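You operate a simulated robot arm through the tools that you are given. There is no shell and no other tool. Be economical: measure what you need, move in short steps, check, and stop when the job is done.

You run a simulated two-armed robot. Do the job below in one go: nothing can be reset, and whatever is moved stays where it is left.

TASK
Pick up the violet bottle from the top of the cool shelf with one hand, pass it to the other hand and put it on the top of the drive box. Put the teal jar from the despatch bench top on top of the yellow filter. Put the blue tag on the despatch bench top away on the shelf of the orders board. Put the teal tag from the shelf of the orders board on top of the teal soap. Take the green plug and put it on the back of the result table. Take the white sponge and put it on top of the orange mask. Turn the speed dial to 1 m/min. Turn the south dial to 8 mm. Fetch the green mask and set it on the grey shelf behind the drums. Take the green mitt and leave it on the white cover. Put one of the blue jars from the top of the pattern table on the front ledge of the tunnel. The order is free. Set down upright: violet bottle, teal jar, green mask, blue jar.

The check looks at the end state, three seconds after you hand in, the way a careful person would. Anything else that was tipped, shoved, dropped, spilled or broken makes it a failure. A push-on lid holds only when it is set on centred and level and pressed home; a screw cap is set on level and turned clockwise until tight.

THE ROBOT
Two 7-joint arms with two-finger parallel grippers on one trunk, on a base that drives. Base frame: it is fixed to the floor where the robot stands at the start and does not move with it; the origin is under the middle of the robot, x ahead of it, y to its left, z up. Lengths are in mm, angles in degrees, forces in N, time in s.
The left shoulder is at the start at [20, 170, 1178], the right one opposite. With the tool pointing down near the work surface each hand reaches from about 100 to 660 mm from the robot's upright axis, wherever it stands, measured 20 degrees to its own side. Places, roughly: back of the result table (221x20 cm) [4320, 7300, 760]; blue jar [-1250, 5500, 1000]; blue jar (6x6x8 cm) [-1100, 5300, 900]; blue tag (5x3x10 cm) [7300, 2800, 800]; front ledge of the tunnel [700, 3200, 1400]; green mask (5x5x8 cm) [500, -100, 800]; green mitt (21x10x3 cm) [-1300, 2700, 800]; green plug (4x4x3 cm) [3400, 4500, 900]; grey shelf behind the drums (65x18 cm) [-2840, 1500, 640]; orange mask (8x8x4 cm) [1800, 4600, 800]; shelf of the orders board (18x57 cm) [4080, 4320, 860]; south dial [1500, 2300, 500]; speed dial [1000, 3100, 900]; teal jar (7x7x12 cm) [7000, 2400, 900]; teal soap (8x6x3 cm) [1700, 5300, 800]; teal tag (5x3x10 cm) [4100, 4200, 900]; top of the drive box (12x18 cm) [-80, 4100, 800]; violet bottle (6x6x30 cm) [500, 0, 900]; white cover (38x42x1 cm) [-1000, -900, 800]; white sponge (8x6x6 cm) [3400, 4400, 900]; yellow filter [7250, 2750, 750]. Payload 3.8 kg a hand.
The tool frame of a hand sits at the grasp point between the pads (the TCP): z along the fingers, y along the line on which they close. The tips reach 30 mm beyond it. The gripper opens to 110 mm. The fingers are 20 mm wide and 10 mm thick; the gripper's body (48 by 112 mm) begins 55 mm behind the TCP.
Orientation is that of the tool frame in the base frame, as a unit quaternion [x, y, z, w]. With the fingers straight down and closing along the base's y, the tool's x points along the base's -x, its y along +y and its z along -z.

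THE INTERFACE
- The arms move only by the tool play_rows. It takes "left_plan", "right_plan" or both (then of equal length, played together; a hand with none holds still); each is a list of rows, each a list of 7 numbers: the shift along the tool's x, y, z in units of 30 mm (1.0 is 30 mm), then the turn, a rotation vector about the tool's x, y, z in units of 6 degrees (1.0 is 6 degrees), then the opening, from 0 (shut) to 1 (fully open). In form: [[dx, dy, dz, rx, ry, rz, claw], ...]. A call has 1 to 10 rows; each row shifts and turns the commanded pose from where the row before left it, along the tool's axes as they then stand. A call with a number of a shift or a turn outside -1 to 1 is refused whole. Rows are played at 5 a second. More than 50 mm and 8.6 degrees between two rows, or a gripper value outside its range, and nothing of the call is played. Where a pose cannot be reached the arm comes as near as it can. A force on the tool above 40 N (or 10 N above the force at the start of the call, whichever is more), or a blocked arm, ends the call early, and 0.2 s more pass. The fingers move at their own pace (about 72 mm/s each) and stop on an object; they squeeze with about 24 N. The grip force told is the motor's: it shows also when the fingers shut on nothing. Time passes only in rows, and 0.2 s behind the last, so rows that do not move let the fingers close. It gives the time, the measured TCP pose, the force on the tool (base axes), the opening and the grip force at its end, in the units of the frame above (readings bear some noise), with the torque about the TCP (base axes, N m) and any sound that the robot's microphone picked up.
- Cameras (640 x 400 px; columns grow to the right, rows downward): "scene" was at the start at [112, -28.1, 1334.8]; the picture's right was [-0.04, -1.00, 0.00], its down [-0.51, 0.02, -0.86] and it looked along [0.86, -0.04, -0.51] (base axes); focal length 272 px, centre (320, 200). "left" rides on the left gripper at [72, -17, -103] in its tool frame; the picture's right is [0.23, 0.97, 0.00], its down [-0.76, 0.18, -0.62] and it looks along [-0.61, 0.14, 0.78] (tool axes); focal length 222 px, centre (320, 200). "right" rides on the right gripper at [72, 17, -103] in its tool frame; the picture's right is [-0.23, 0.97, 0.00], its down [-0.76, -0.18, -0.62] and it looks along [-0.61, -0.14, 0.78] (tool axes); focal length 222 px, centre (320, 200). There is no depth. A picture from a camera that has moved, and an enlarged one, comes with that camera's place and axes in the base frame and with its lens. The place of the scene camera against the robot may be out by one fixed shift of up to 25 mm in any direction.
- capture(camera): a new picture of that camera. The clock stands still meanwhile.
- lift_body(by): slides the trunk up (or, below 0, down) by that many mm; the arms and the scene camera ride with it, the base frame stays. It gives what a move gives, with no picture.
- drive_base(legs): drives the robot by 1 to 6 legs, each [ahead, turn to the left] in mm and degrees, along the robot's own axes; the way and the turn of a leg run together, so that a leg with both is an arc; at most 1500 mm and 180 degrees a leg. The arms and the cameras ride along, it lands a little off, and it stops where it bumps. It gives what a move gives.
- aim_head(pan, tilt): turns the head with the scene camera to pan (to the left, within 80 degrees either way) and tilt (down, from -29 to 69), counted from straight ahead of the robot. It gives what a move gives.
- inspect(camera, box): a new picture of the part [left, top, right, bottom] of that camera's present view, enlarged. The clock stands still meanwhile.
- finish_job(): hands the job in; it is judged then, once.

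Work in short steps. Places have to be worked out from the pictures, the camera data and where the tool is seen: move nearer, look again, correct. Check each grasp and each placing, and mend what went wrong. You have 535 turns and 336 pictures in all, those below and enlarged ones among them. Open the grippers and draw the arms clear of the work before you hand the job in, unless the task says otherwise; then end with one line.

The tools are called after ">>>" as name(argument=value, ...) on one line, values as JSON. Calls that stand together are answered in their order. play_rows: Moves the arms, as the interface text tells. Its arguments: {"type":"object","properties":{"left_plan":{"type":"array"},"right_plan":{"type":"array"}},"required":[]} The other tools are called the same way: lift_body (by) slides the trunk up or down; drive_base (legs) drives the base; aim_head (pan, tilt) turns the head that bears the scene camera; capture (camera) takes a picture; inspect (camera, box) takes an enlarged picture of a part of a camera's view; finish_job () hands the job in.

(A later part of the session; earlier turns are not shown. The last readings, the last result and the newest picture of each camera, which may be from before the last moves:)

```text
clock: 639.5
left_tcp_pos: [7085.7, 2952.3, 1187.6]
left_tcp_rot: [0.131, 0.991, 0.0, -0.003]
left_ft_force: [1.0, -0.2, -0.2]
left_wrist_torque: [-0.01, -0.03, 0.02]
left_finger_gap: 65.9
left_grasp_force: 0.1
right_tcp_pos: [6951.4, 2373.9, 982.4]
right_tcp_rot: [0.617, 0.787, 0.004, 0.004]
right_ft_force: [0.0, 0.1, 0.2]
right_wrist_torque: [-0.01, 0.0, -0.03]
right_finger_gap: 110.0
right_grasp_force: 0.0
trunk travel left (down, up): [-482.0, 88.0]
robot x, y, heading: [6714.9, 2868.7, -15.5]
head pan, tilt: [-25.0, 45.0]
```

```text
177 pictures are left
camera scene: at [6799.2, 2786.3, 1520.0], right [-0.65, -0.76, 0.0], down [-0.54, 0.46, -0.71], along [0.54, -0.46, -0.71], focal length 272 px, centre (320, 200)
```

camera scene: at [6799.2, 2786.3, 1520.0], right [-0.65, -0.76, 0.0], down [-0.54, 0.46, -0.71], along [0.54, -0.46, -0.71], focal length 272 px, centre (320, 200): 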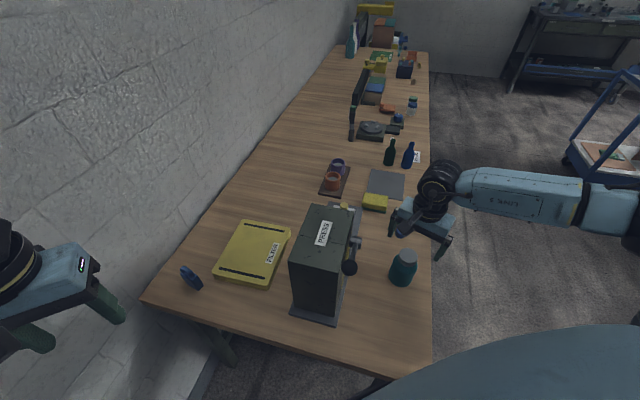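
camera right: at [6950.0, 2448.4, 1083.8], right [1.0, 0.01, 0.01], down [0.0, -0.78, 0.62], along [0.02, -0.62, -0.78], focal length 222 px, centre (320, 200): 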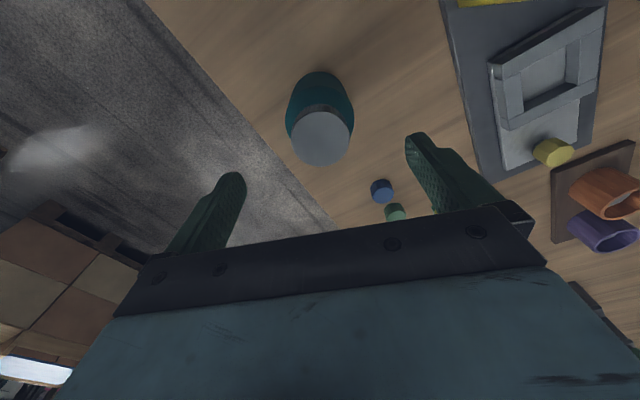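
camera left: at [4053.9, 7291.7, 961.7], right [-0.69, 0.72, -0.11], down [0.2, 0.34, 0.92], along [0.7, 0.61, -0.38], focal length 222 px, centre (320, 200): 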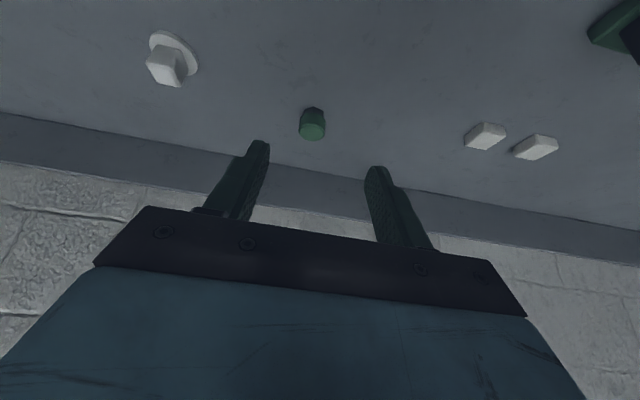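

Aligned. I descend to grip the jar's body below its cap.

>>> play_rows(right_plan=[[0.14, 0.1, 1, 0, 0, 0, 1], [0, 0, 1, 0, 0, 0, 1], [0, 0, 1, 0, 0, 0, 1], [0, 0, 0.55, 0, 0, 0, 1], [0, 0, 0, 0, 0, 0, 1]])

>>> capture(camera="right")

>>> inspect(camera="scene", box=[320, 180, 480, 310])

```text
clock: 640.7
left_tcp_pos: [7086.6, 2953.1, 1187.6]
left_tcp_rot: [0.131, 0.991, -0.001, -0.004]
left_ft_force: [-0.3, 0.2, -0.2]
left_wrist_torque: [0.01, 0.0, 0.0]
left_finger_gap: 66.1
left_grasp_force: 0.1
right_tcp_pos: [6955.9, 2379.4, 877.0]
right_tcp_rot: [0.617, 0.787, 0.003, 0.004]
right_ft_force: [0.4, 0.7, -0.7]
right_wrist_torque: [0.01, 0.02, 0.02]
right_finger_gap: 109.8
right_grasp_force: 0.1
trunk travel left (down, up): [-482.0, 88.0]
robot x, y, heading: [6715.8, 2871.4, -15.7]
head pan, tilt: [-25.0, 45.0]
```

```text
176 pictures are left
camera right: at [6953.7, 2454.6, 978.7], right [1.0, 0.01, 0.01], down [0.0, -0.78, 0.62], along [0.02, -0.62, -0.78], focal length 222 px, centre (320, 200)
```

right: 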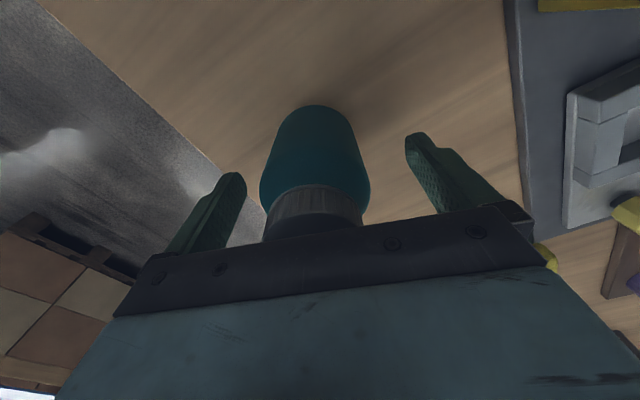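

```text
3.08 times, centred on (400, 245) of scene
camera zoom: at [6799.1, 2786.2, 1520.0], right [-0.65, -0.76, 0.0], down [-0.54, 0.46, -0.71], along [0.54, -0.46, -0.71], focal length 837 px, centre (74, 62)
```

zoom: 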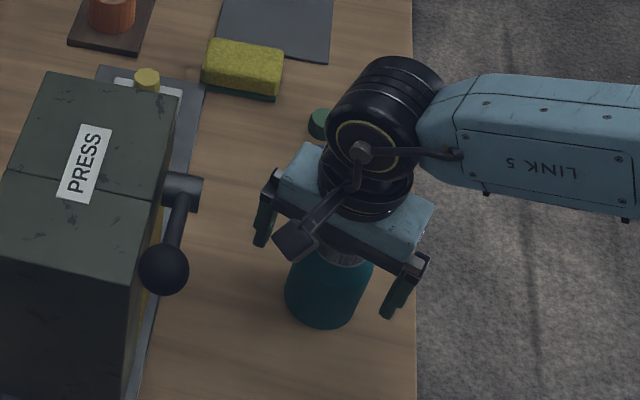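

Positioned well. I close and lift slightly.

>>> play_rows(right_plan=[[0, 0, 0.1, 0, 0, 0, 1], [0, 0, 0, 0, 0, 0, 0], [0, 0, 0, 0, 0, 0, 0], [0, 0, 0, 0, 0, 0, 0], [0, 0, -0.5, 0, 0, 0, 0], [0, 0, -0.5, 0, 0, 0, 0]])

>>> inspect(camera="scene", box=[320, 180, 480, 310])

```text
clock: 642.1
left_tcp_pos: [7085.5, 2953.0, 1189.0]
left_tcp_rot: [0.13, 0.991, 0.0, -0.004]
left_ft_force: [-0.3, -0.1, -0.3]
left_wrist_torque: [0.01, 0.01, -0.01]
left_finger_gap: 66.1
left_grasp_force: 0.1
right_tcp_pos: [6953.9, 2378.4, 902.8]
right_tcp_rot: [0.618, 0.786, 0.003, 0.004]
right_ft_force: [0.4, -0.5, -2.4]
right_wrist_torque: [0.05, 0.01, 0.0]
right_finger_gap: 65.4
right_grasp_force: 24.1
trunk travel left (down, up): [-482.0, 88.0]
robot x, y, heading: [6718.0, 2869.0, -15.3]
head pan, tilt: [-25.0, 45.0]
```

```text
3.08 times, centred on (400, 245) of scene
camera zoom: at [6799.2, 2786.1, 1520.0], right [-0.65, -0.76, 0.0], down [-0.54, 0.46, -0.71], along [0.54, -0.46, -0.71], focal length 837 px, centre (74, 62)
```

zoom: 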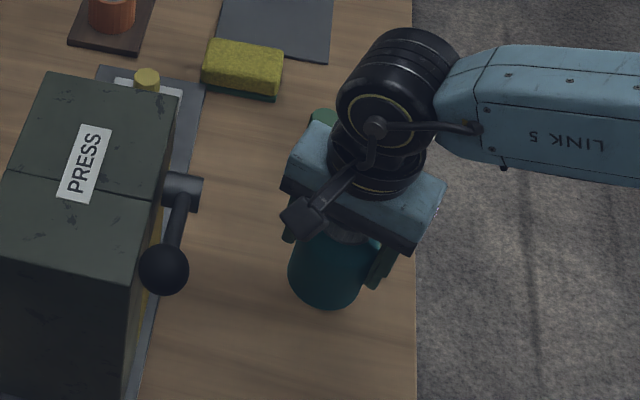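

The jar is held. I lift it above the press height.

>>> play_rows(right_plan=[[0, 0, -1, 0, 0, 0, 0], [0, 0, -1, 0, 0, 0, 0], [0, 0, -1, 0, 0, 0, 0], [0, 0, -1, 0, 0, 0, 0], [0, 0, -1, 0, 0, 0, 0], [0, 0, -1, 0, 0, 0, 0], [0, 0, -1, 0, 0, 0, 0], [0, 0, -1, 0, 0, 0, 0], [0, 0, -1, 0, 0, 0, 0], [0, 0, -1, 0, 0, 0, 0]])

>>> play_rows(right_plan=[[0.62, 0.9, -0.5, 0, 0, -0.8, 0], [0.55, 0.95, -0.5, 0, 0, -0.8, 0], [0.45, 1, 0, 0, 0, -0.8, 0], [0.4, 1, 0, 0, 0, -0.8, 0], [0.3, 1, 0, 0, 0, -0.8, 0], [0.2, 1, 0, 0, 0, -0.8, 0]])

>>> capture(camera="scene")

>>> capture(camera="right")

```text
clock: 644.3
left_tcp_pos: [7086.1, 2952.3, 1187.7]
left_tcp_rot: [0.13, 0.991, 0.0, -0.004]
left_ft_force: [-1.3, -0.3, -0.7]
left_wrist_torque: [0.02, -0.01, -0.01]
left_finger_gap: 66.0
left_grasp_force: 0.0
right_tcp_pos: [6951.6, 2379.6, 1202.2]
right_tcp_rot: [0.617, 0.787, 0.004, 0.004]
right_ft_force: [0.3, 1.0, -2.2]
right_wrist_torque: [0.03, 0.03, 0.04]
right_finger_gap: 65.3
right_grasp_force: 24.0
trunk travel left (down, up): [-482.0, 88.0]
robot x, y, heading: [6717.3, 2866.8, -15.6]
head pan, tilt: [-25.0, 45.0]
```

```text
clock: 645.7
left_tcp_pos: [7087.6, 2953.4, 1187.5]
left_tcp_rot: [0.13, 0.991, 0.0, -0.002]
left_ft_force: [0.1, -0.2, 0.2]
left_wrist_torque: [-0.02, -0.01, -0.02]
left_finger_gap: 66.1
left_grasp_force: 0.1
right_tcp_pos: [7080.6, 2524.6, 1234.5]
right_tcp_rot: [0.401, 0.916, 0.001, 0.005]
right_ft_force: [0.2, -0.4, -2.5]
right_wrist_torque: [0.01, 0.03, -0.01]
right_finger_gap: 65.4
right_grasp_force: 23.6
trunk travel left (down, up): [-482.0, 88.0]
robot x, y, heading: [6715.4, 2868.1, -15.7]
head pan, tilt: [-25.0, 45.0]
```

```text
173 pictures are left
camera scene: at [6800.4, 2787.0, 1520.0], right [-0.65, -0.76, 0.0], down [-0.54, 0.46, -0.71], along [0.54, -0.46, -0.71], focal length 272 px, centre (320, 200)
```

scene: 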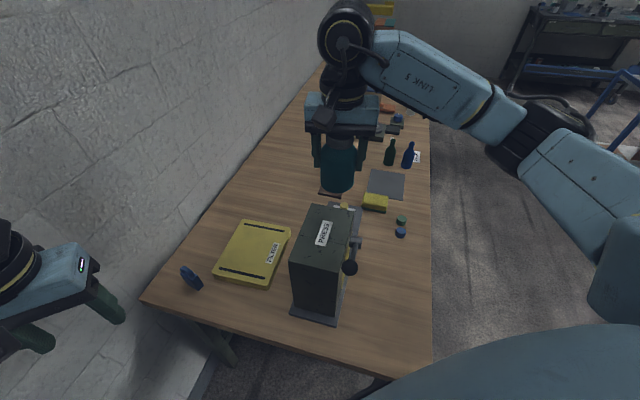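

```text
172 pictures are left
camera right: at [7044.8, 2590.5, 1336.5], right [0.87, 0.49, 0.01], down [0.38, -0.68, 0.63], along [0.31, -0.54, -0.78], focal length 222 px, centre (320, 200)
```

right: 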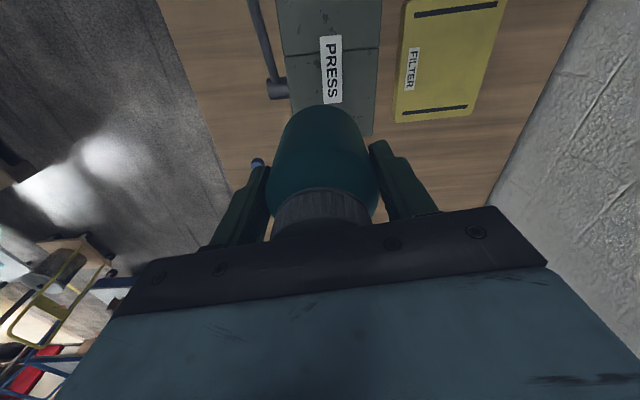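

I move over the filter.

>>> play_rows(right_plan=[[-0.184, 1, 0, 0, 0, 0, 0], [-0.184, 1, 0, 0, 0, 0, 0], [-0.184, 1, 0, 0, 0, 0, 0], [-0.184, 1, 0, 0, 0, 0, 0], [-0.184, 1, 0, 0, 0, 0, 0], [-0.184, 1, 0, 0, 0, 0, 0], [-0.184, 1, 0, 0, 0, 0, 0], [-0.184, 1, 0, 0, 0, 0, 0]])

>>> capture(camera="right")

>>> capture(camera="scene")

```text
clock: 647.5
left_tcp_pos: [7086.0, 2954.4, 1187.4]
left_tcp_rot: [0.131, 0.991, -0.001, -0.003]
left_ft_force: [-0.1, 0.5, -0.4]
left_wrist_torque: [-0.05, 0.02, -0.01]
left_finger_gap: 66.1
left_grasp_force: 0.1
right_tcp_pos: [7286.5, 2657.3, 1235.3]
right_tcp_rot: [0.402, 0.916, 0.0, 0.005]
right_ft_force: [-0.4, -0.3, -3.3]
right_wrist_torque: [-0.02, 0.03, 0.05]
right_finger_gap: 65.4
right_grasp_force: 23.7
trunk travel left (down, up): [-482.0, 88.0]
robot x, y, heading: [6717.7, 2871.9, -15.6]
head pan, tilt: [-25.0, 45.0]
```

```text
171 pictures are left
camera right: at [7249.7, 2722.7, 1336.9], right [0.87, 0.49, 0.01], down [0.38, -0.68, 0.63], along [0.32, -0.54, -0.78], focal length 222 px, centre (320, 200)
```

right: 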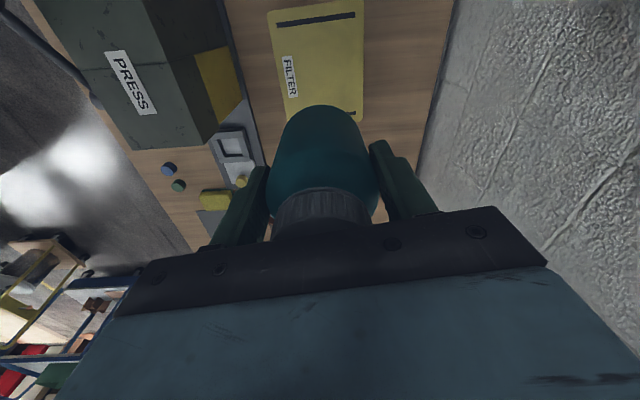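

```text
170 pictures are left
camera scene: at [6800.1, 2788.6, 1520.0], right [-0.65, -0.76, 0.0], down [-0.54, 0.46, -0.71], along [0.54, -0.46, -0.71], focal length 272 px, centre (320, 200)
```

scene: 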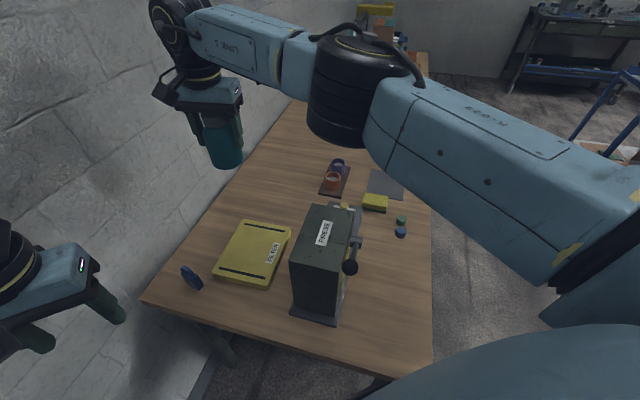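

I shift onto the filter's centre (7279, 2670) and lower partway, watching elbow versus press.

>>> play_rows(right_plan=[[0.49, 0.11, 0.8, 0, 0, 0, 0], [0, 0, 1, 0, 0, 0, 0], [0, 0, 1, 0, 0, 0, 0], [0, 0, 1, 0, 0, 0, 0], [0, 0, 1, 0, 0, 0, 0]])

>>> capture(camera="scene")

>>> capture(camera="right")

```text
clock: 648.7
left_tcp_pos: [7086.5, 2953.6, 1187.6]
left_tcp_rot: [0.131, 0.991, 0.0, -0.003]
left_ft_force: [0.2, 0.4, 0.3]
left_wrist_torque: [0.01, 0.0, -0.03]
left_finger_gap: 65.9
left_grasp_force: 0.1
right_tcp_pos: [7281.4, 2666.7, 1090.8]
right_tcp_rot: [0.403, 0.915, 0.002, 0.005]
right_ft_force: [-0.2, -0.6, -2.4]
right_wrist_torque: [-0.01, 0.03, 0.0]
right_finger_gap: 65.1
right_grasp_force: 23.6
trunk travel left (down, up): [-482.0, 88.0]
robot x, y, heading: [6717.8, 2869.7, -15.7]
head pan, tilt: [-25.0, 45.0]
```

```text
169 pictures are left
camera scene: at [6799.6, 2786.2, 1520.0], right [-0.65, -0.76, 0.0], down [-0.54, 0.46, -0.71], along [0.54, -0.46, -0.71], focal length 272 px, centre (320, 200)
```

scene: 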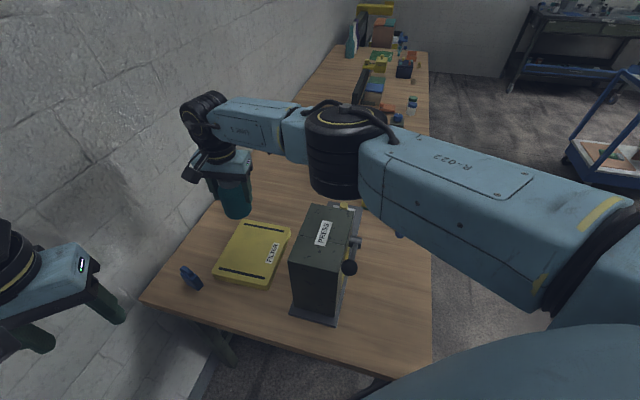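

```text
168 pictures are left
camera right: at [7243.0, 2732.3, 1193.2], right [0.87, 0.49, 0.01], down [0.38, -0.68, 0.63], along [0.31, -0.54, -0.78], focal length 222 px, centre (320, 200)
```

right: 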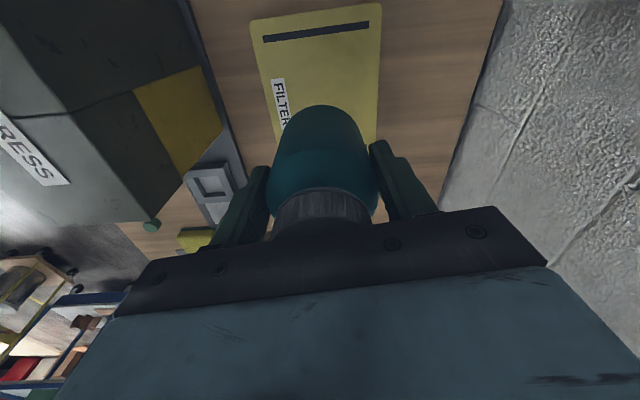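

Elbow clearance is fine so far. I fine-shift toward (7285, 2659) and lower more.

>>> play_rows(right_plan=[[-0.29, -0.08, 0.8, 0, 0, 0, 0], [0, 0, 1, 0, 0, 0, 0], [0, 0, 1, 0, 0, 0, 0], [0, 0, 1, 0, 0, 0, 0], [0, 0, 0.5, 0, 0, 0, 0]])

>>> capture(camera="scene")

>>> capture(camera="right")

```text
clock: 649.9
left_tcp_pos: [7086.7, 2951.5, 1188.8]
left_tcp_rot: [0.131, 0.991, 0.0, -0.004]
left_ft_force: [-0.2, -0.6, -0.6]
left_wrist_torque: [0.01, 0.0, 0.01]
left_finger_gap: 66.1
left_grasp_force: 0.0
right_tcp_pos: [7251.2, 2655.8, 965.3]
right_tcp_rot: [0.403, 0.915, 0.001, 0.004]
right_ft_force: [-0.7, -0.4, -2.9]
right_wrist_torque: [0.03, 0.0, 0.01]
right_finger_gap: 65.5
right_grasp_force: 23.8
right hand out of reach, approached as far as the arm can: row 2, 3, 4, 5
trunk travel left (down, up): [-482.0, 88.0]
robot x, y, heading: [6715.4, 2866.6, -15.7]
head pan, tilt: [-25.0, 45.0]
```

```text
167 pictures are left
camera scene: at [6799.4, 2783.8, 1519.9], right [-0.65, -0.76, 0.0], down [-0.54, 0.46, -0.71], along [0.54, -0.46, -0.71], focal length 272 px, centre (320, 200)
```

scene: 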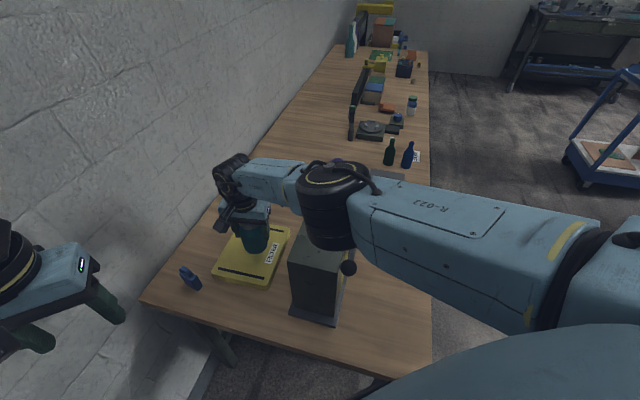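

```text
166 pictures are left
camera right: at [7214.3, 2721.0, 1067.7], right [0.87, 0.49, 0.01], down [0.38, -0.68, 0.63], along [0.31, -0.54, -0.78], focal length 222 px, centre (320, 200)
```

right: 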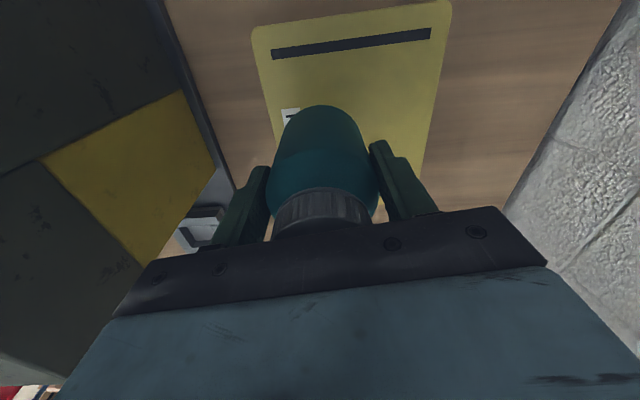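

Reach limit. I drive the base 50 mm closer and then correct.

>>> drive_base(legs=[[50, 0]])

>>> capture(camera="right")

```text
clock: 650.8
left_tcp_pos: [7134.9, 2938.9, 1187.9]
left_tcp_rot: [0.13, 0.992, -0.001, -0.004]
left_ft_force: [0.5, -0.6, -0.7]
left_wrist_torque: [0.0, 0.02, 0.02]
left_finger_gap: 66.1
left_grasp_force: 0.0
right_tcp_pos: [7300.0, 2644.5, 966.0]
right_tcp_rot: [0.402, 0.915, 0.002, 0.005]
right_ft_force: [0.3, 0.5, -3.0]
right_wrist_torque: [-0.01, 0.01, 0.02]
right_finger_gap: 65.4
right_grasp_force: 24.1
trunk travel left (down, up): [-482.0, 88.0]
robot x, y, heading: [6763.3, 2856.6, -15.8]
head pan, tilt: [-25.0, 45.0]
```

```text
165 pictures are left
camera right: at [7263.1, 2709.9, 1068.0], right [0.87, 0.49, 0.01], down [0.38, -0.68, 0.63], along [0.31, -0.54, -0.78], focal length 222 px, centre (320, 200)
```

right: 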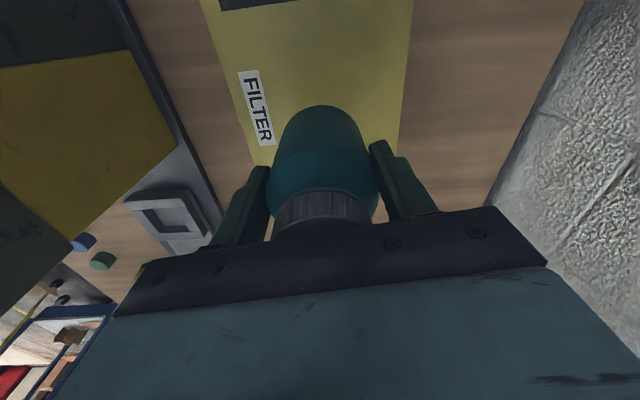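

Centre of the filter is (7287, 2656). I correct by 17 mm and lower slowly to contact.

>>> play_rows(right_plan=[[0.58, -0.06, 0.5, 0, 0, 0, 0], [0, 0, 0.5, 0, 0, 0, 0], [0, 0, 0.2, 0, 0, 0, 0], [0, 0, 0.15, 0, 0, 0, 0], [0, 0, 0.15, 0, 0, 0, 0]])

>>> capture(camera="scene")

```text
clock: 652.0
left_tcp_pos: [7133.6, 2939.9, 1188.4]
left_tcp_rot: [0.131, 0.991, -0.001, -0.003]
left_ft_force: [0.4, -0.2, 0.6]
left_wrist_torque: [-0.01, 0.01, 0.0]
left_finger_gap: 66.0
left_grasp_force: 0.0
right_tcp_pos: [7281.9, 2656.4, 926.8]
right_tcp_rot: [0.402, 0.916, 0.003, 0.005]
right_ft_force: [-0.2, 0.5, -2.3]
right_wrist_torque: [0.02, 0.01, -0.02]
right_finger_gap: 65.2
right_grasp_force: 23.9
right hand out of reach, approached as far as the arm can: row 4
trunk travel left (down, up): [-482.0, 88.0]
robot x, y, heading: [6762.4, 2857.7, -15.4]
head pan, tilt: [-25.0, 45.0]
```

```text
164 pictures are left
camera scene: at [6846.7, 2773.2, 1520.0], right [-0.65, -0.76, 0.0], down [-0.54, 0.46, -0.71], along [0.54, -0.46, -0.71], focal length 272 px, centre (320, 200)
```

scene: 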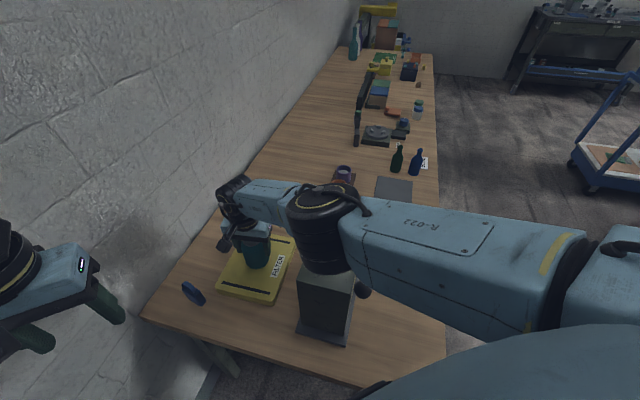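

About 13 mm to go; I use small trunk steps.

>>> lift_body(by=-6)

>>> lift_body(by=-5)

>>> capture(camera="right")

```text
clock: 652.6
left_tcp_pos: [7133.6, 2940.3, 1181.8]
left_tcp_rot: [0.131, 0.991, 0.0, -0.004]
left_ft_force: [0.2, 0.5, -0.4]
left_wrist_torque: [0.02, -0.06, -0.02]
left_finger_gap: 65.8
left_grasp_force: 0.1
right_tcp_pos: [7281.5, 2657.1, 919.5]
right_tcp_rot: [0.402, 0.916, 0.001, 0.004]
right_ft_force: [-0.9, -0.5, -2.2]
right_wrist_torque: [0.0, 0.0, -0.02]
right_finger_gap: 65.4
right_grasp_force: 24.1
trunk travel left (down, up): [-476.0, 94.0]
robot x, y, heading: [6760.5, 2859.3, -15.7]
head pan, tilt: [-25.0, 45.0]
```

```text
clock: 653.1
left_tcp_pos: [7133.4, 2939.2, 1177.7]
left_tcp_rot: [0.13, 0.992, 0.0, -0.004]
left_ft_force: [-0.3, -1.0, 0.0]
left_wrist_torque: [0.01, -0.01, 0.02]
left_finger_gap: 66.1
left_grasp_force: 0.1
right_tcp_pos: [7281.8, 2658.3, 914.7]
right_tcp_rot: [0.401, 0.916, 0.002, 0.004]
right_ft_force: [1.0, 0.8, -3.4]
right_wrist_torque: [-0.02, 0.03, 0.03]
right_finger_gap: 65.1
right_grasp_force: 24.3
trunk travel left (down, up): [-471.0, 99.0]
robot x, y, heading: [6768.9, 2854.0, -15.6]
head pan, tilt: [-25.0, 45.0]
```

```text
163 pictures are left
camera right: at [7244.5, 2722.7, 1017.6], right [0.87, 0.49, 0.01], down [0.38, -0.68, 0.63], along [0.31, -0.54, -0.78], focal length 222 px, centre (320, 200)
```

right: 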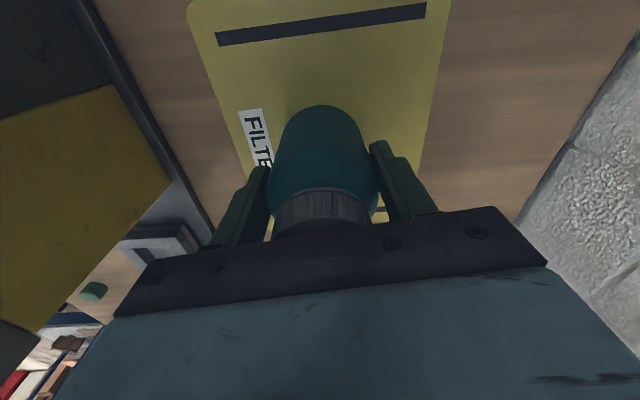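

>>> lift_body(by=-5)

>>> lift_body(by=-5)

>>> inspect(camera="scene", box=[180, 160, 340, 320])

```text
clock: 653.7
left_tcp_pos: [7133.3, 2939.3, 1173.0]
left_tcp_rot: [0.131, 0.991, 0.0, -0.003]
left_ft_force: [0.0, -0.1, 0.5]
left_wrist_torque: [-0.01, -0.02, 0.0]
left_finger_gap: 65.8
left_grasp_force: 0.0
right_tcp_pos: [7281.6, 2658.1, 910.4]
right_tcp_rot: [0.402, 0.916, 0.002, 0.005]
right_ft_force: [0.4, 0.2, -1.7]
right_wrist_torque: [-0.03, 0.02, -0.01]
right_finger_gap: 65.1
right_grasp_force: 24.1
trunk travel left (down, up): [-466.0, 104.0]
robot x, y, heading: [6765.2, 2855.9, -15.6]
head pan, tilt: [-25.0, 45.0]
```

```text
clock: 654.2
left_tcp_pos: [7133.6, 2939.2, 1166.8]
left_tcp_rot: [0.131, 0.991, 0.0, -0.004]
left_ft_force: [0.1, -0.1, -1.1]
left_wrist_torque: [0.01, 0.01, 0.0]
left_finger_gap: 66.3
left_grasp_force: 0.1
right_tcp_pos: [7281.7, 2657.0, 904.5]
right_tcp_rot: [0.402, 0.916, 0.001, 0.005]
right_ft_force: [0.0, 0.2, -2.0]
right_wrist_torque: [0.04, 0.0, 0.0]
right_finger_gap: 65.4
right_grasp_force: 24.0
trunk travel left (down, up): [-461.0, 109.0]
robot x, y, heading: [6765.5, 2860.5, -15.7]
head pan, tilt: [-25.0, 45.0]
```

```text
2.50 times, centred on (260, 240) of scene
camera zoom: at [6846.9, 2772.8, 1499.0], right [-0.65, -0.76, 0.0], down [-0.54, 0.46, -0.71], along [0.54, -0.46, -0.71], focal length 680 px, centre (470, 100)
```

zoom: 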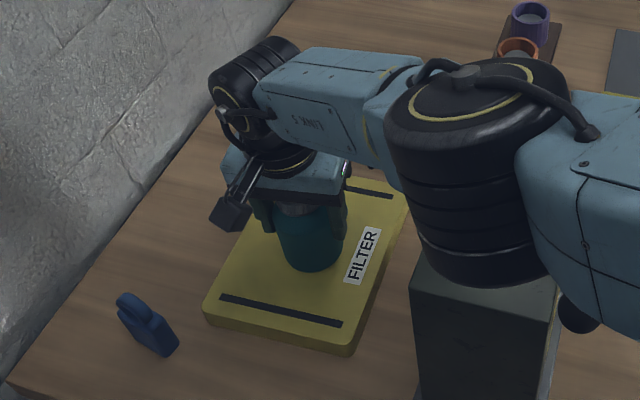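

The elbow is now very near the press top, so I stop lowering the trunk. I raise 15 mm, drive 30 mm closer, and let the arm do the rest.

>>> lift_body(by=15)

>>> drive_base(legs=[[30, 0]])

>>> play_rows(right_plan=[[0.9, -0.4, 0, 0, 0, 0, 0], [0, 0, 0, 0, 0, 0, 0]])

>>> inspect(camera="scene", box=[180, 160, 340, 320])

```text
clock: 654.8
left_tcp_pos: [7134.3, 2939.0, 1180.9]
left_tcp_rot: [0.131, 0.991, -0.001, -0.004]
left_ft_force: [0.6, 0.0, -0.5]
left_wrist_torque: [-0.01, -0.03, 0.02]
left_finger_gap: 66.2
left_grasp_force: 0.1
right_tcp_pos: [7281.7, 2656.9, 919.5]
right_tcp_rot: [0.402, 0.916, 0.003, 0.005]
right_ft_force: [0.1, 0.4, -3.0]
right_wrist_torque: [0.01, -0.01, -0.01]
right_finger_gap: 65.3
right_grasp_force: 24.1
trunk travel left (down, up): [-476.0, 94.0]
robot x, y, heading: [6767.8, 2854.8, -15.7]
head pan, tilt: [-25.0, 45.0]
```

```text
clock: 655.7
left_tcp_pos: [7162.7, 2931.8, 1181.7]
left_tcp_rot: [0.131, 0.991, -0.001, -0.004]
left_ft_force: [0.1, -0.5, -1.0]
left_wrist_torque: [-0.02, 0.0, 0.01]
left_finger_gap: 66.1
left_grasp_force: 0.1
right_tcp_pos: [7309.1, 2649.2, 919.6]
right_tcp_rot: [0.402, 0.916, 0.002, 0.004]
right_ft_force: [0.3, -0.2, -2.5]
right_wrist_torque: [0.05, 0.03, 0.01]
right_finger_gap: 65.1
right_grasp_force: 24.0
trunk travel left (down, up): [-476.0, 94.0]
robot x, y, heading: [6795.2, 2845.9, -15.7]
head pan, tilt: [-25.0, 45.0]
```

```text
clock: 656.3
left_tcp_pos: [7163.7, 2931.2, 1181.5]
left_tcp_rot: [0.131, 0.991, -0.001, -0.004]
left_ft_force: [0.6, 0.0, 0.2]
left_wrist_torque: [0.01, 0.02, 0.01]
left_finger_gap: 66.1
left_grasp_force: 0.0
right_tcp_pos: [7307.0, 2654.1, 916.2]
right_tcp_rot: [0.401, 0.916, 0.001, 0.003]
right_ft_force: [0.8, 0.6, -1.7]
right_wrist_torque: [-0.01, -0.01, -0.02]
right_finger_gap: 65.3
right_grasp_force: 23.5
right hand out of reach, approached as far as the arm can: row 1
trunk travel left (down, up): [-476.0, 94.0]
robot x, y, heading: [6791.2, 2848.9, -15.7]
head pan, tilt: [-25.0, 45.0]
```

```text
2.50 times, centred on (260, 240) of scene
camera zoom: at [6876.7, 2764.1, 1513.9], right [-0.65, -0.76, 0.0], down [-0.54, 0.46, -0.71], along [0.54, -0.46, -0.71], focal length 680 px, centre (470, 100)
```

zoom: 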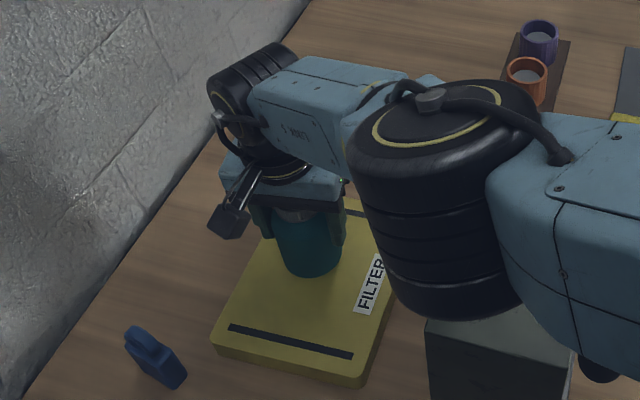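

The limit seems to be a wrist joint, so I turn the hand back toward neutral (the jar is round) and retry.

>>> play_rows(right_plan=[[0, 0, -0.2, 0, 0, -1, 0], [0, 0, 0, 0, 0, -1, 0], [0, 0, 0, 0, 0, -1, 0], [0, 0, 0, 0, 0, -1, 0], [0, 0, 0, 0, 0, -1, 0], [0, 0, 0, 0, 0, 0, 0]])

>>> capture(camera="scene")

```text
clock: 657.7
left_tcp_pos: [7163.1, 2931.9, 1181.4]
left_tcp_rot: [0.131, 0.991, 0.0, -0.004]
left_ft_force: [0.3, -0.6, -0.4]
left_wrist_torque: [-0.01, -0.02, -0.02]
left_finger_gap: 66.1
left_grasp_force: 0.0
right_tcp_pos: [7308.9, 2652.4, 922.3]
right_tcp_rot: [0.151, 0.989, 0.0, 0.005]
right_ft_force: [-0.2, -0.8, -1.8]
right_wrist_torque: [0.03, 0.02, 0.01]
right_finger_gap: 65.3
right_grasp_force: 24.2
trunk travel left (down, up): [-476.0, 94.0]
robot x, y, heading: [6793.0, 2848.5, -15.8]
head pan, tilt: [-25.0, 45.0]
```

```text
160 pictures are left
camera scene: at [6875.7, 2764.8, 1514.0], right [-0.65, -0.76, 0.0], down [-0.54, 0.46, -0.71], along [0.54, -0.46, -0.71], focal length 272 px, centre (320, 200)
```

scene: 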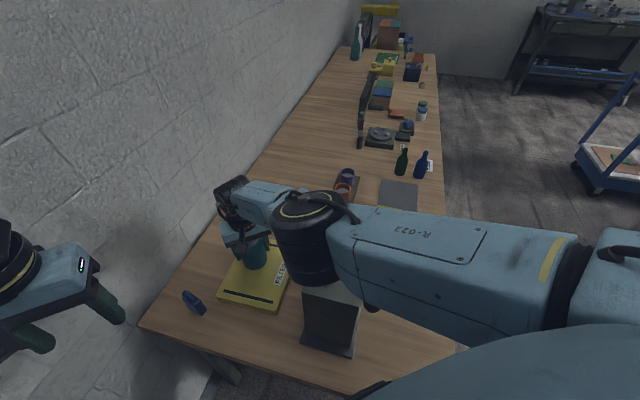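

Now I correct back 22 mm and lower in small steps.

>>> play_rows(right_plan=[[0.73, -0.1, 0, 0, 0, 0, 0], [0, 0, 0.3, 0, 0, 0, 0], [0, 0, 0.2, 0, 0, 0, 0], [0, 0, 0.15, 0, 0, 0, 0], [0, 0, 0.15, 0, 0, 0, 0], [0, 0, 0.15, 0, 0, 0, 0]])

>>> inspect(camera="scene", box=[180, 160, 340, 320])

```text
clock: 659.1
left_tcp_pos: [7162.5, 2932.3, 1180.9]
left_tcp_rot: [0.131, 0.991, -0.001, -0.004]
left_ft_force: [-0.1, 0.8, 0.2]
left_wrist_torque: [0.01, 0.01, 0.01]
left_finger_gap: 66.1
left_grasp_force: 0.1
right_tcp_pos: [7294.6, 2658.1, 892.0]
right_tcp_rot: [0.151, 0.988, 0.001, 0.007]
right_ft_force: [4.2, -1.4, 14.8]
right_wrist_torque: [-0.38, -0.09, 0.13]
right_finger_gap: 65.5
right_grasp_force: 24.3
right hand out of reach, approached as far as the arm can: row 1, 3, 4
trunk travel left (down, up): [-476.0, 94.0]
robot x, y, heading: [6794.8, 2850.5, -15.7]
head pan, tilt: [-25.0, 45.0]
```

```text
2.50 times, centred on (260, 240) of scene
camera zoom: at [6874.8, 2765.8, 1514.1], right [-0.65, -0.76, 0.0], down [-0.54, 0.46, -0.71], along [0.54, -0.46, -0.71], focal length 680 px, centre (470, 100)
```

zoom: 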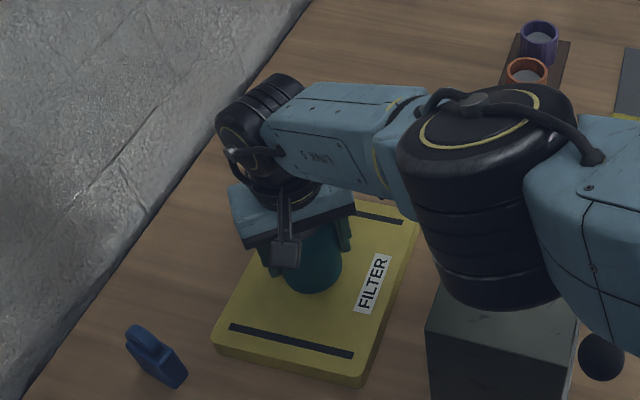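

Contact on the filter. I open and lift straight up.

>>> play_rows(right_plan=[[0, 0, -0.05, 0, 0, 0, 0], [0, 0, 0, 0, 0, 0, 1], [0, 0, 0, 0, 0, 0, 1], [0, 0, -0.5, 0, 0, 0, 1], [0, 0, -1, 0, 0, 0, 1], [0, 0, -1, 0, 0, 0, 1], [0, 0, -1, 0, 0, 0, 1], [0, 0, -1, 0, 0, 0, 1], [0, 0, -1, 0, 0, 0, 1]])

>>> capture(camera="right")

>>> capture(camera="scene")

```text
clock: 661.1
left_tcp_pos: [7161.6, 2932.3, 1183.2]
left_tcp_rot: [0.131, 0.991, 0.0, -0.003]
left_ft_force: [0.5, -0.2, -0.1]
left_wrist_torque: [-0.01, -0.04, -0.02]
left_finger_gap: 65.8
left_grasp_force: 0.0
right_tcp_pos: [7295.6, 2658.1, 1059.3]
right_tcp_rot: [0.152, 0.988, 0.0, 0.005]
right_ft_force: [0.2, 0.3, 0.7]
right_wrist_torque: [0.0, 0.01, 0.01]
right_finger_gap: 110.1
right_grasp_force: 0.1
trunk travel left (down, up): [-476.0, 94.0]
robot x, y, heading: [6795.4, 2847.3, -15.7]
head pan, tilt: [-25.0, 45.0]
```

```text
158 pictures are left
camera right: at [7230.8, 2697.0, 1160.9], right [0.51, 0.86, 0.01], down [0.67, -0.4, 0.63], along [0.55, -0.32, -0.78], focal length 222 px, centre (320, 200)
```

right: 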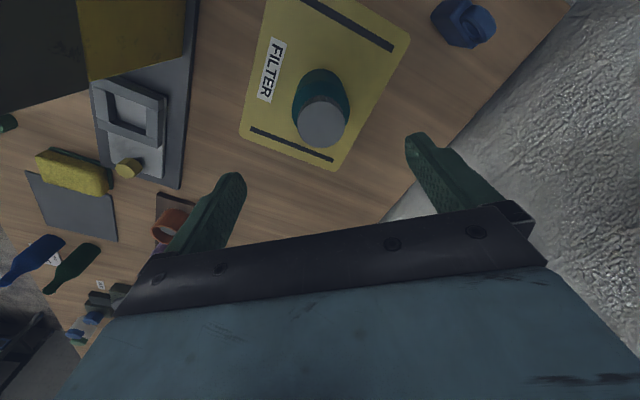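

```text
157 pictures are left
camera scene: at [6875.1, 2764.8, 1514.0], right [-0.65, -0.76, 0.0], down [-0.54, 0.46, -0.71], along [0.54, -0.46, -0.71], focal length 272 px, centre (320, 200)
```

scene: 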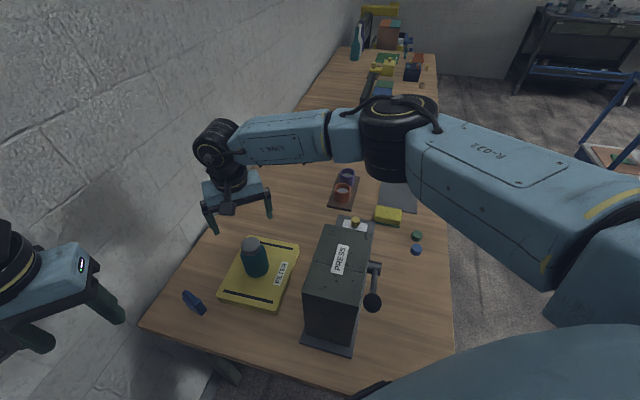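

The jar stands upright on the filter. Now the blue tag with the left hand: I move the right arm back and look with the left camera.

>>> play_rows(right_plan=[[0, 0, -1, 0, 0, 0, 0.6], [0, 0, -1, 0, 0, 0, 0.6], [0, 0, -1, 0, 0, 0, 0.6], [0, -1, -1, 0, 0, 0, 0.6], [0, -1, 0, 0, 0, 0, 0.6], [0, -1, 0, 0, 0, 0, 0.6], [0.5, -1, 0, 0, 0, 0, 0.6], [0.5, -1, 0, 0, 0, 0, 0.6]])

>>> capture(camera="left")

>>> aim_head(pan=5, tilt=42)

>>> capture(camera="scene")

```text
clock: 662.9
left_tcp_pos: [7162.0, 2930.7, 1182.3]
left_tcp_rot: [0.13, 0.991, 0.0, -0.004]
left_ft_force: [0.6, -0.5, -1.1]
left_wrist_torque: [0.01, 0.02, 0.05]
left_finger_gap: 66.1
left_grasp_force: 0.1
right_tcp_pos: [7217.8, 2522.5, 1177.1]
right_tcp_rot: [0.152, 0.988, 0.001, 0.006]
right_ft_force: [-0.6, 0.0, -0.4]
right_wrist_torque: [0.03, -0.03, -0.02]
right_finger_gap: 65.9
right_grasp_force: 0.1
trunk travel left (down, up): [-476.0, 94.0]
robot x, y, heading: [6790.4, 2850.9, -15.5]
head pan, tilt: [-25.0, 45.0]
```

```text
156 pictures are left
camera left: at [7087.9, 2933.2, 1285.8], right [0.03, 1.0, 0.0], down [0.79, -0.03, 0.62], along [0.62, -0.02, -0.79], focal length 222 px, centre (320, 200)
```

left: 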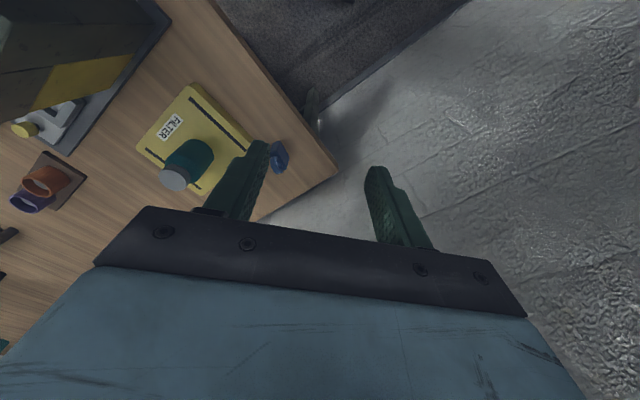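

```text
clock: 663.8
left_tcp_pos: [7163.1, 2931.2, 1182.0]
left_tcp_rot: [0.131, 0.991, 0.0, -0.003]
left_ft_force: [-0.5, -0.1, 0.2]
left_wrist_torque: [0.0, -0.02, -0.01]
left_finger_gap: 65.8
left_grasp_force: 0.1
right_tcp_pos: [7219.5, 2523.7, 1177.3]
right_tcp_rot: [0.151, 0.988, 0.001, 0.006]
right_ft_force: [0.3, -1.2, -0.6]
right_wrist_torque: [-0.01, 0.04, -0.01]
right_finger_gap: 66.1
right_grasp_force: 0.1
trunk travel left (down, up): [-476.0, 94.0]
robot x, y, heading: [6792.0, 2846.0, -15.3]
head pan, tilt: [5.0, 42.0]
```

```text
155 pictures are left
camera scene: at [6895.7, 2802.2, 1518.3], right [-0.19, -0.98, 0.0], down [-0.66, 0.12, -0.74], along [0.73, -0.14, -0.67], focal length 272 px, centre (320, 200)
```

scene: 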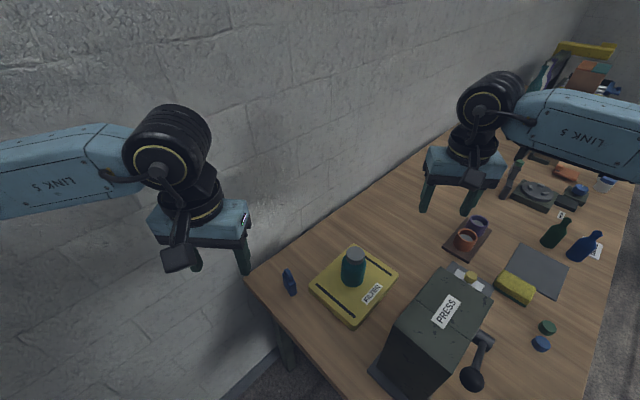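

>>> inspect(camera="scene", box=[240, 230, 340, 320])

>>> inspect(camera="left", box=[210, 110, 350, 230])

```text
4.44 times, centred on (290, 275) of scene
camera zoom: at [6895.7, 2802.2, 1518.3], right [-0.19, -0.98, 0.0], down [-0.66, 0.12, -0.74], along [0.73, -0.14, -0.67], focal length 1209 px, centre (453, -133)
```

zoom: 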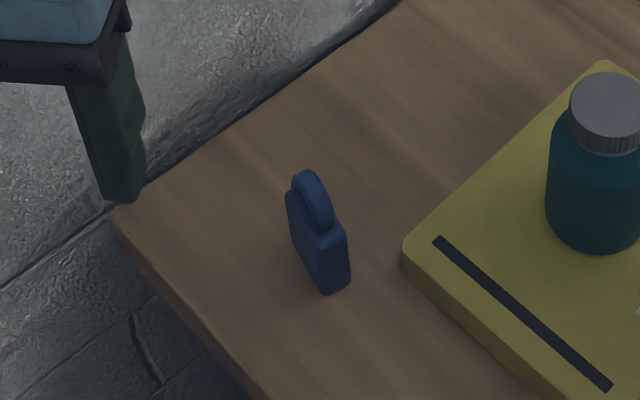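

```text
3.33 times, centred on (280, 170) of left
camera zoom: at [7088.6, 2933.8, 1285.6], right [0.03, 1.0, 0.0], down [0.79, -0.03, 0.62], along [0.62, -0.02, -0.79], focal length 740 px, centre (453, 300)
```

zoom: 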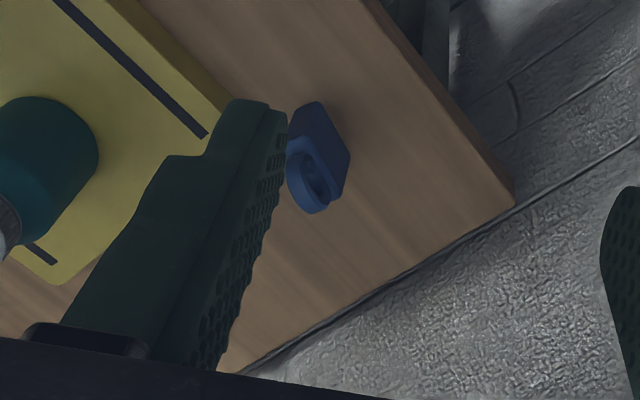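

The tag is a padlock shape standing near the bench corner, thin across the A direction. I move the left hand above it and turn it 48° so it closes across the thin side.

>>> play_rows(left_plan=[[-0.91, -0.27, 0, 0, 0, 0, 0.6], [-0.91, -0.27, 0, 0, 0, 0, 0.6], [-0.91, -0.27, 0, 0, 0, 0, 0.6], [-0.91, -0.27, 0, 0, 0, 0, 0.6], [-0.91, -0.27, 0, 0, 0, 0, 0.6], [-0.91, -0.27, 0.5, 0, 0, -1, 0.6], [0, 0, 0.5, 0, 0, -1, 0.6], [0, 0, 0.5, 0, 0, -1, 0.6], [0, 0, 0.5, 0, 0, -1, 0.6], [0, 0, 0.5, 0, 0, -1, 0.6]])

>>> play_rows(left_plan=[[0, 0, 0.8, 0, 0, -1, 0.6], [0, 0, 0.8, 0, 0, -1, 0.6], [0, 0, 0.8, 0, 0, -1, 0.6]])

>>> capture(camera="left")

```text
clock: 666.0
left_tcp_pos: [7306.0, 2842.0, 1105.4]
left_tcp_rot: [-0.132, 0.991, 0.001, -0.004]
left_ft_force: [0.1, -0.5, -0.2]
left_wrist_torque: [-0.01, 0.04, 0.0]
left_finger_gap: 66.0
left_grasp_force: 0.1
right_tcp_pos: [7219.8, 2525.2, 1177.4]
right_tcp_rot: [0.151, 0.989, 0.001, 0.005]
right_ft_force: [-0.1, 0.7, -0.5]
right_wrist_torque: [0.01, -0.01, 0.01]
right_finger_gap: 66.3
right_grasp_force: 0.1
trunk travel left (down, up): [-476.0, 94.0]
robot x, y, heading: [6791.5, 2849.6, -15.5]
head pan, tilt: [5.0, 42.0]
```

```text
clock: 666.8
left_tcp_pos: [7306.3, 2841.0, 1033.5]
left_tcp_rot: [-0.285, 0.958, 0.001, -0.004]
left_ft_force: [0.0, 0.8, 0.7]
left_wrist_torque: [-0.01, 0.03, 0.03]
left_finger_gap: 65.8
left_grasp_force: 0.2
right_tcp_pos: [7219.6, 2525.0, 1176.8]
right_tcp_rot: [0.151, 0.989, 0.001, 0.005]
right_ft_force: [-0.2, -0.5, -1.2]
right_wrist_torque: [0.03, -0.01, -0.01]
right_finger_gap: 66.1
right_grasp_force: 0.0
trunk travel left (down, up): [-476.0, 94.0]
robot x, y, heading: [6791.4, 2846.3, -15.4]
head pan, tilt: [5.0, 42.0]
```

```text
152 pictures are left
camera left: at [7255.5, 2788.6, 1137.5], right [-0.72, 0.69, 0.01], down [0.55, 0.56, 0.62], along [0.43, 0.45, -0.79], focal length 222 px, centre (320, 200)
```

left: 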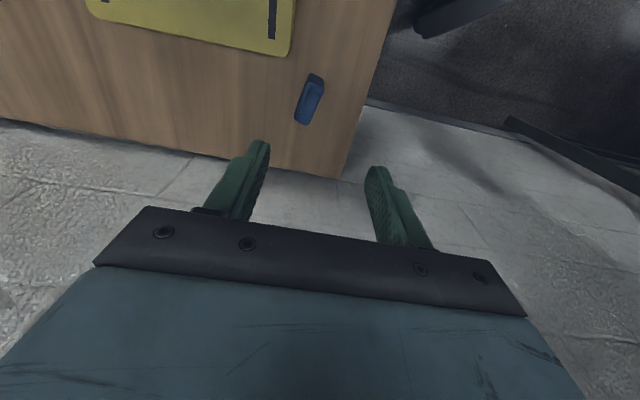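

Tag at about (7308, 2831). I go lower and check before gripping.

>>> play_rows(left_plan=[[0.13, -0.32, 1, 0, 0, 0, 0.55], [0, 0, 1, 0, 0, 0, 0.55], [0, 0, 1, 0, 0, 0, 0.55], [0, 0, 0.6, 0, 0, 0, 0.55]])

>>> capture(camera="left")

>>> inspect(camera="scene", box=[220, 190, 400, 330])

```text
clock: 667.8
left_tcp_pos: [7310.0, 2831.4, 925.4]
left_tcp_rot: [-0.284, 0.959, 0.001, -0.003]
left_ft_force: [0.0, 0.1, 0.6]
left_wrist_torque: [0.0, 0.01, -0.02]
left_finger_gap: 60.7
left_grasp_force: 0.1
right_tcp_pos: [7220.0, 2524.3, 1177.2]
right_tcp_rot: [0.151, 0.989, 0.001, 0.006]
right_ft_force: [0.3, 0.2, -0.6]
right_wrist_torque: [0.02, -0.01, 0.01]
right_finger_gap: 66.0
right_grasp_force: 0.0
trunk travel left (down, up): [-476.0, 94.0]
robot x, y, heading: [6791.4, 2853.1, -15.5]
head pan, tilt: [5.0, 42.0]
```

```text
151 pictures are left
camera left: at [7257.8, 2778.7, 1029.3], right [-0.72, 0.69, 0.0], down [0.55, 0.56, 0.62], along [0.43, 0.45, -0.79], focal length 222 px, centre (320, 200)
```

left: 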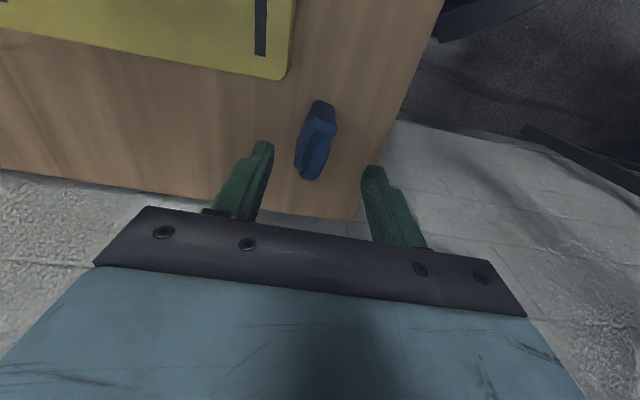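

```text
2.86 times, centred on (310, 260) of scene
camera zoom: at [6895.9, 2802.4, 1518.3], right [-0.18, -0.98, 0.0], down [-0.66, 0.12, -0.74], along [0.73, -0.14, -0.67], focal length 778 px, centre (349, 29)
```

zoom: 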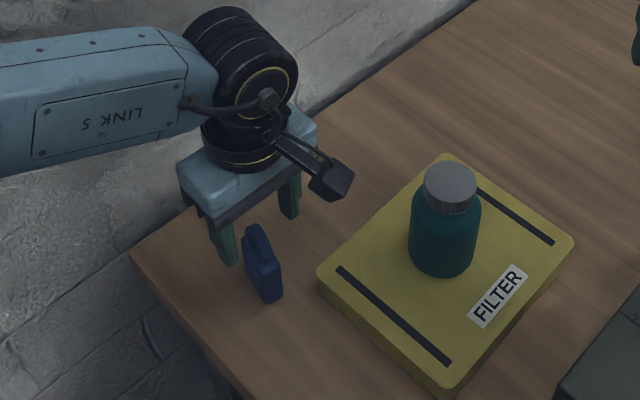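

Well aligned. I descend and grip.

>>> play_rows(left_plan=[[0.05, -0.08, 1, 0, 0, 0, 0.55], [0, 0, 1, 0, 0, 0, 0.55], [0, 0, 0.45, 0, 0, 0, 0.55], [0, 0, 0, 0, 0, 0, 0.55]])

>>> capture(camera="left")

```text
clock: 668.8
left_tcp_pos: [7309.4, 2829.6, 853.8]
left_tcp_rot: [-0.284, 0.959, 0.0, -0.003]
left_ft_force: [-0.4, 0.5, 1.7]
left_wrist_torque: [0.0, 0.01, -0.02]
left_finger_gap: 60.3
left_grasp_force: 0.0
right_tcp_pos: [7219.8, 2525.1, 1177.5]
right_tcp_rot: [0.151, 0.989, 0.001, 0.005]
right_ft_force: [0.5, 0.7, 0.1]
right_wrist_torque: [0.04, -0.01, 0.03]
right_finger_gap: 66.0
right_grasp_force: 0.0
trunk travel left (down, up): [-476.0, 94.0]
robot x, y, heading: [6790.2, 2845.6, -15.6]
head pan, tilt: [5.0, 42.0]
```

```text
149 pictures are left
camera left: at [7257.9, 2776.5, 956.9], right [-0.72, 0.69, 0.01], down [0.55, 0.56, 0.62], along [0.43, 0.45, -0.78], focal length 222 px, centre (320, 200)
```

left: 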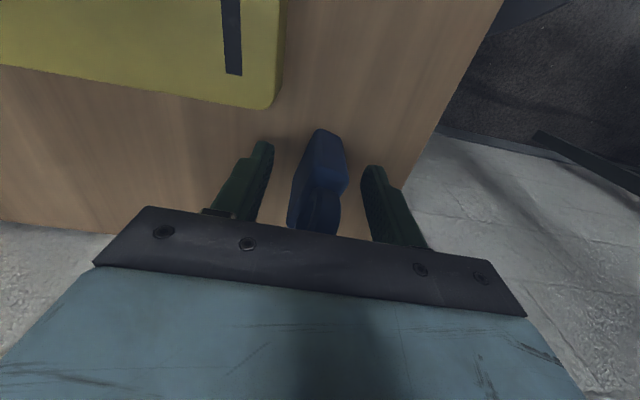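

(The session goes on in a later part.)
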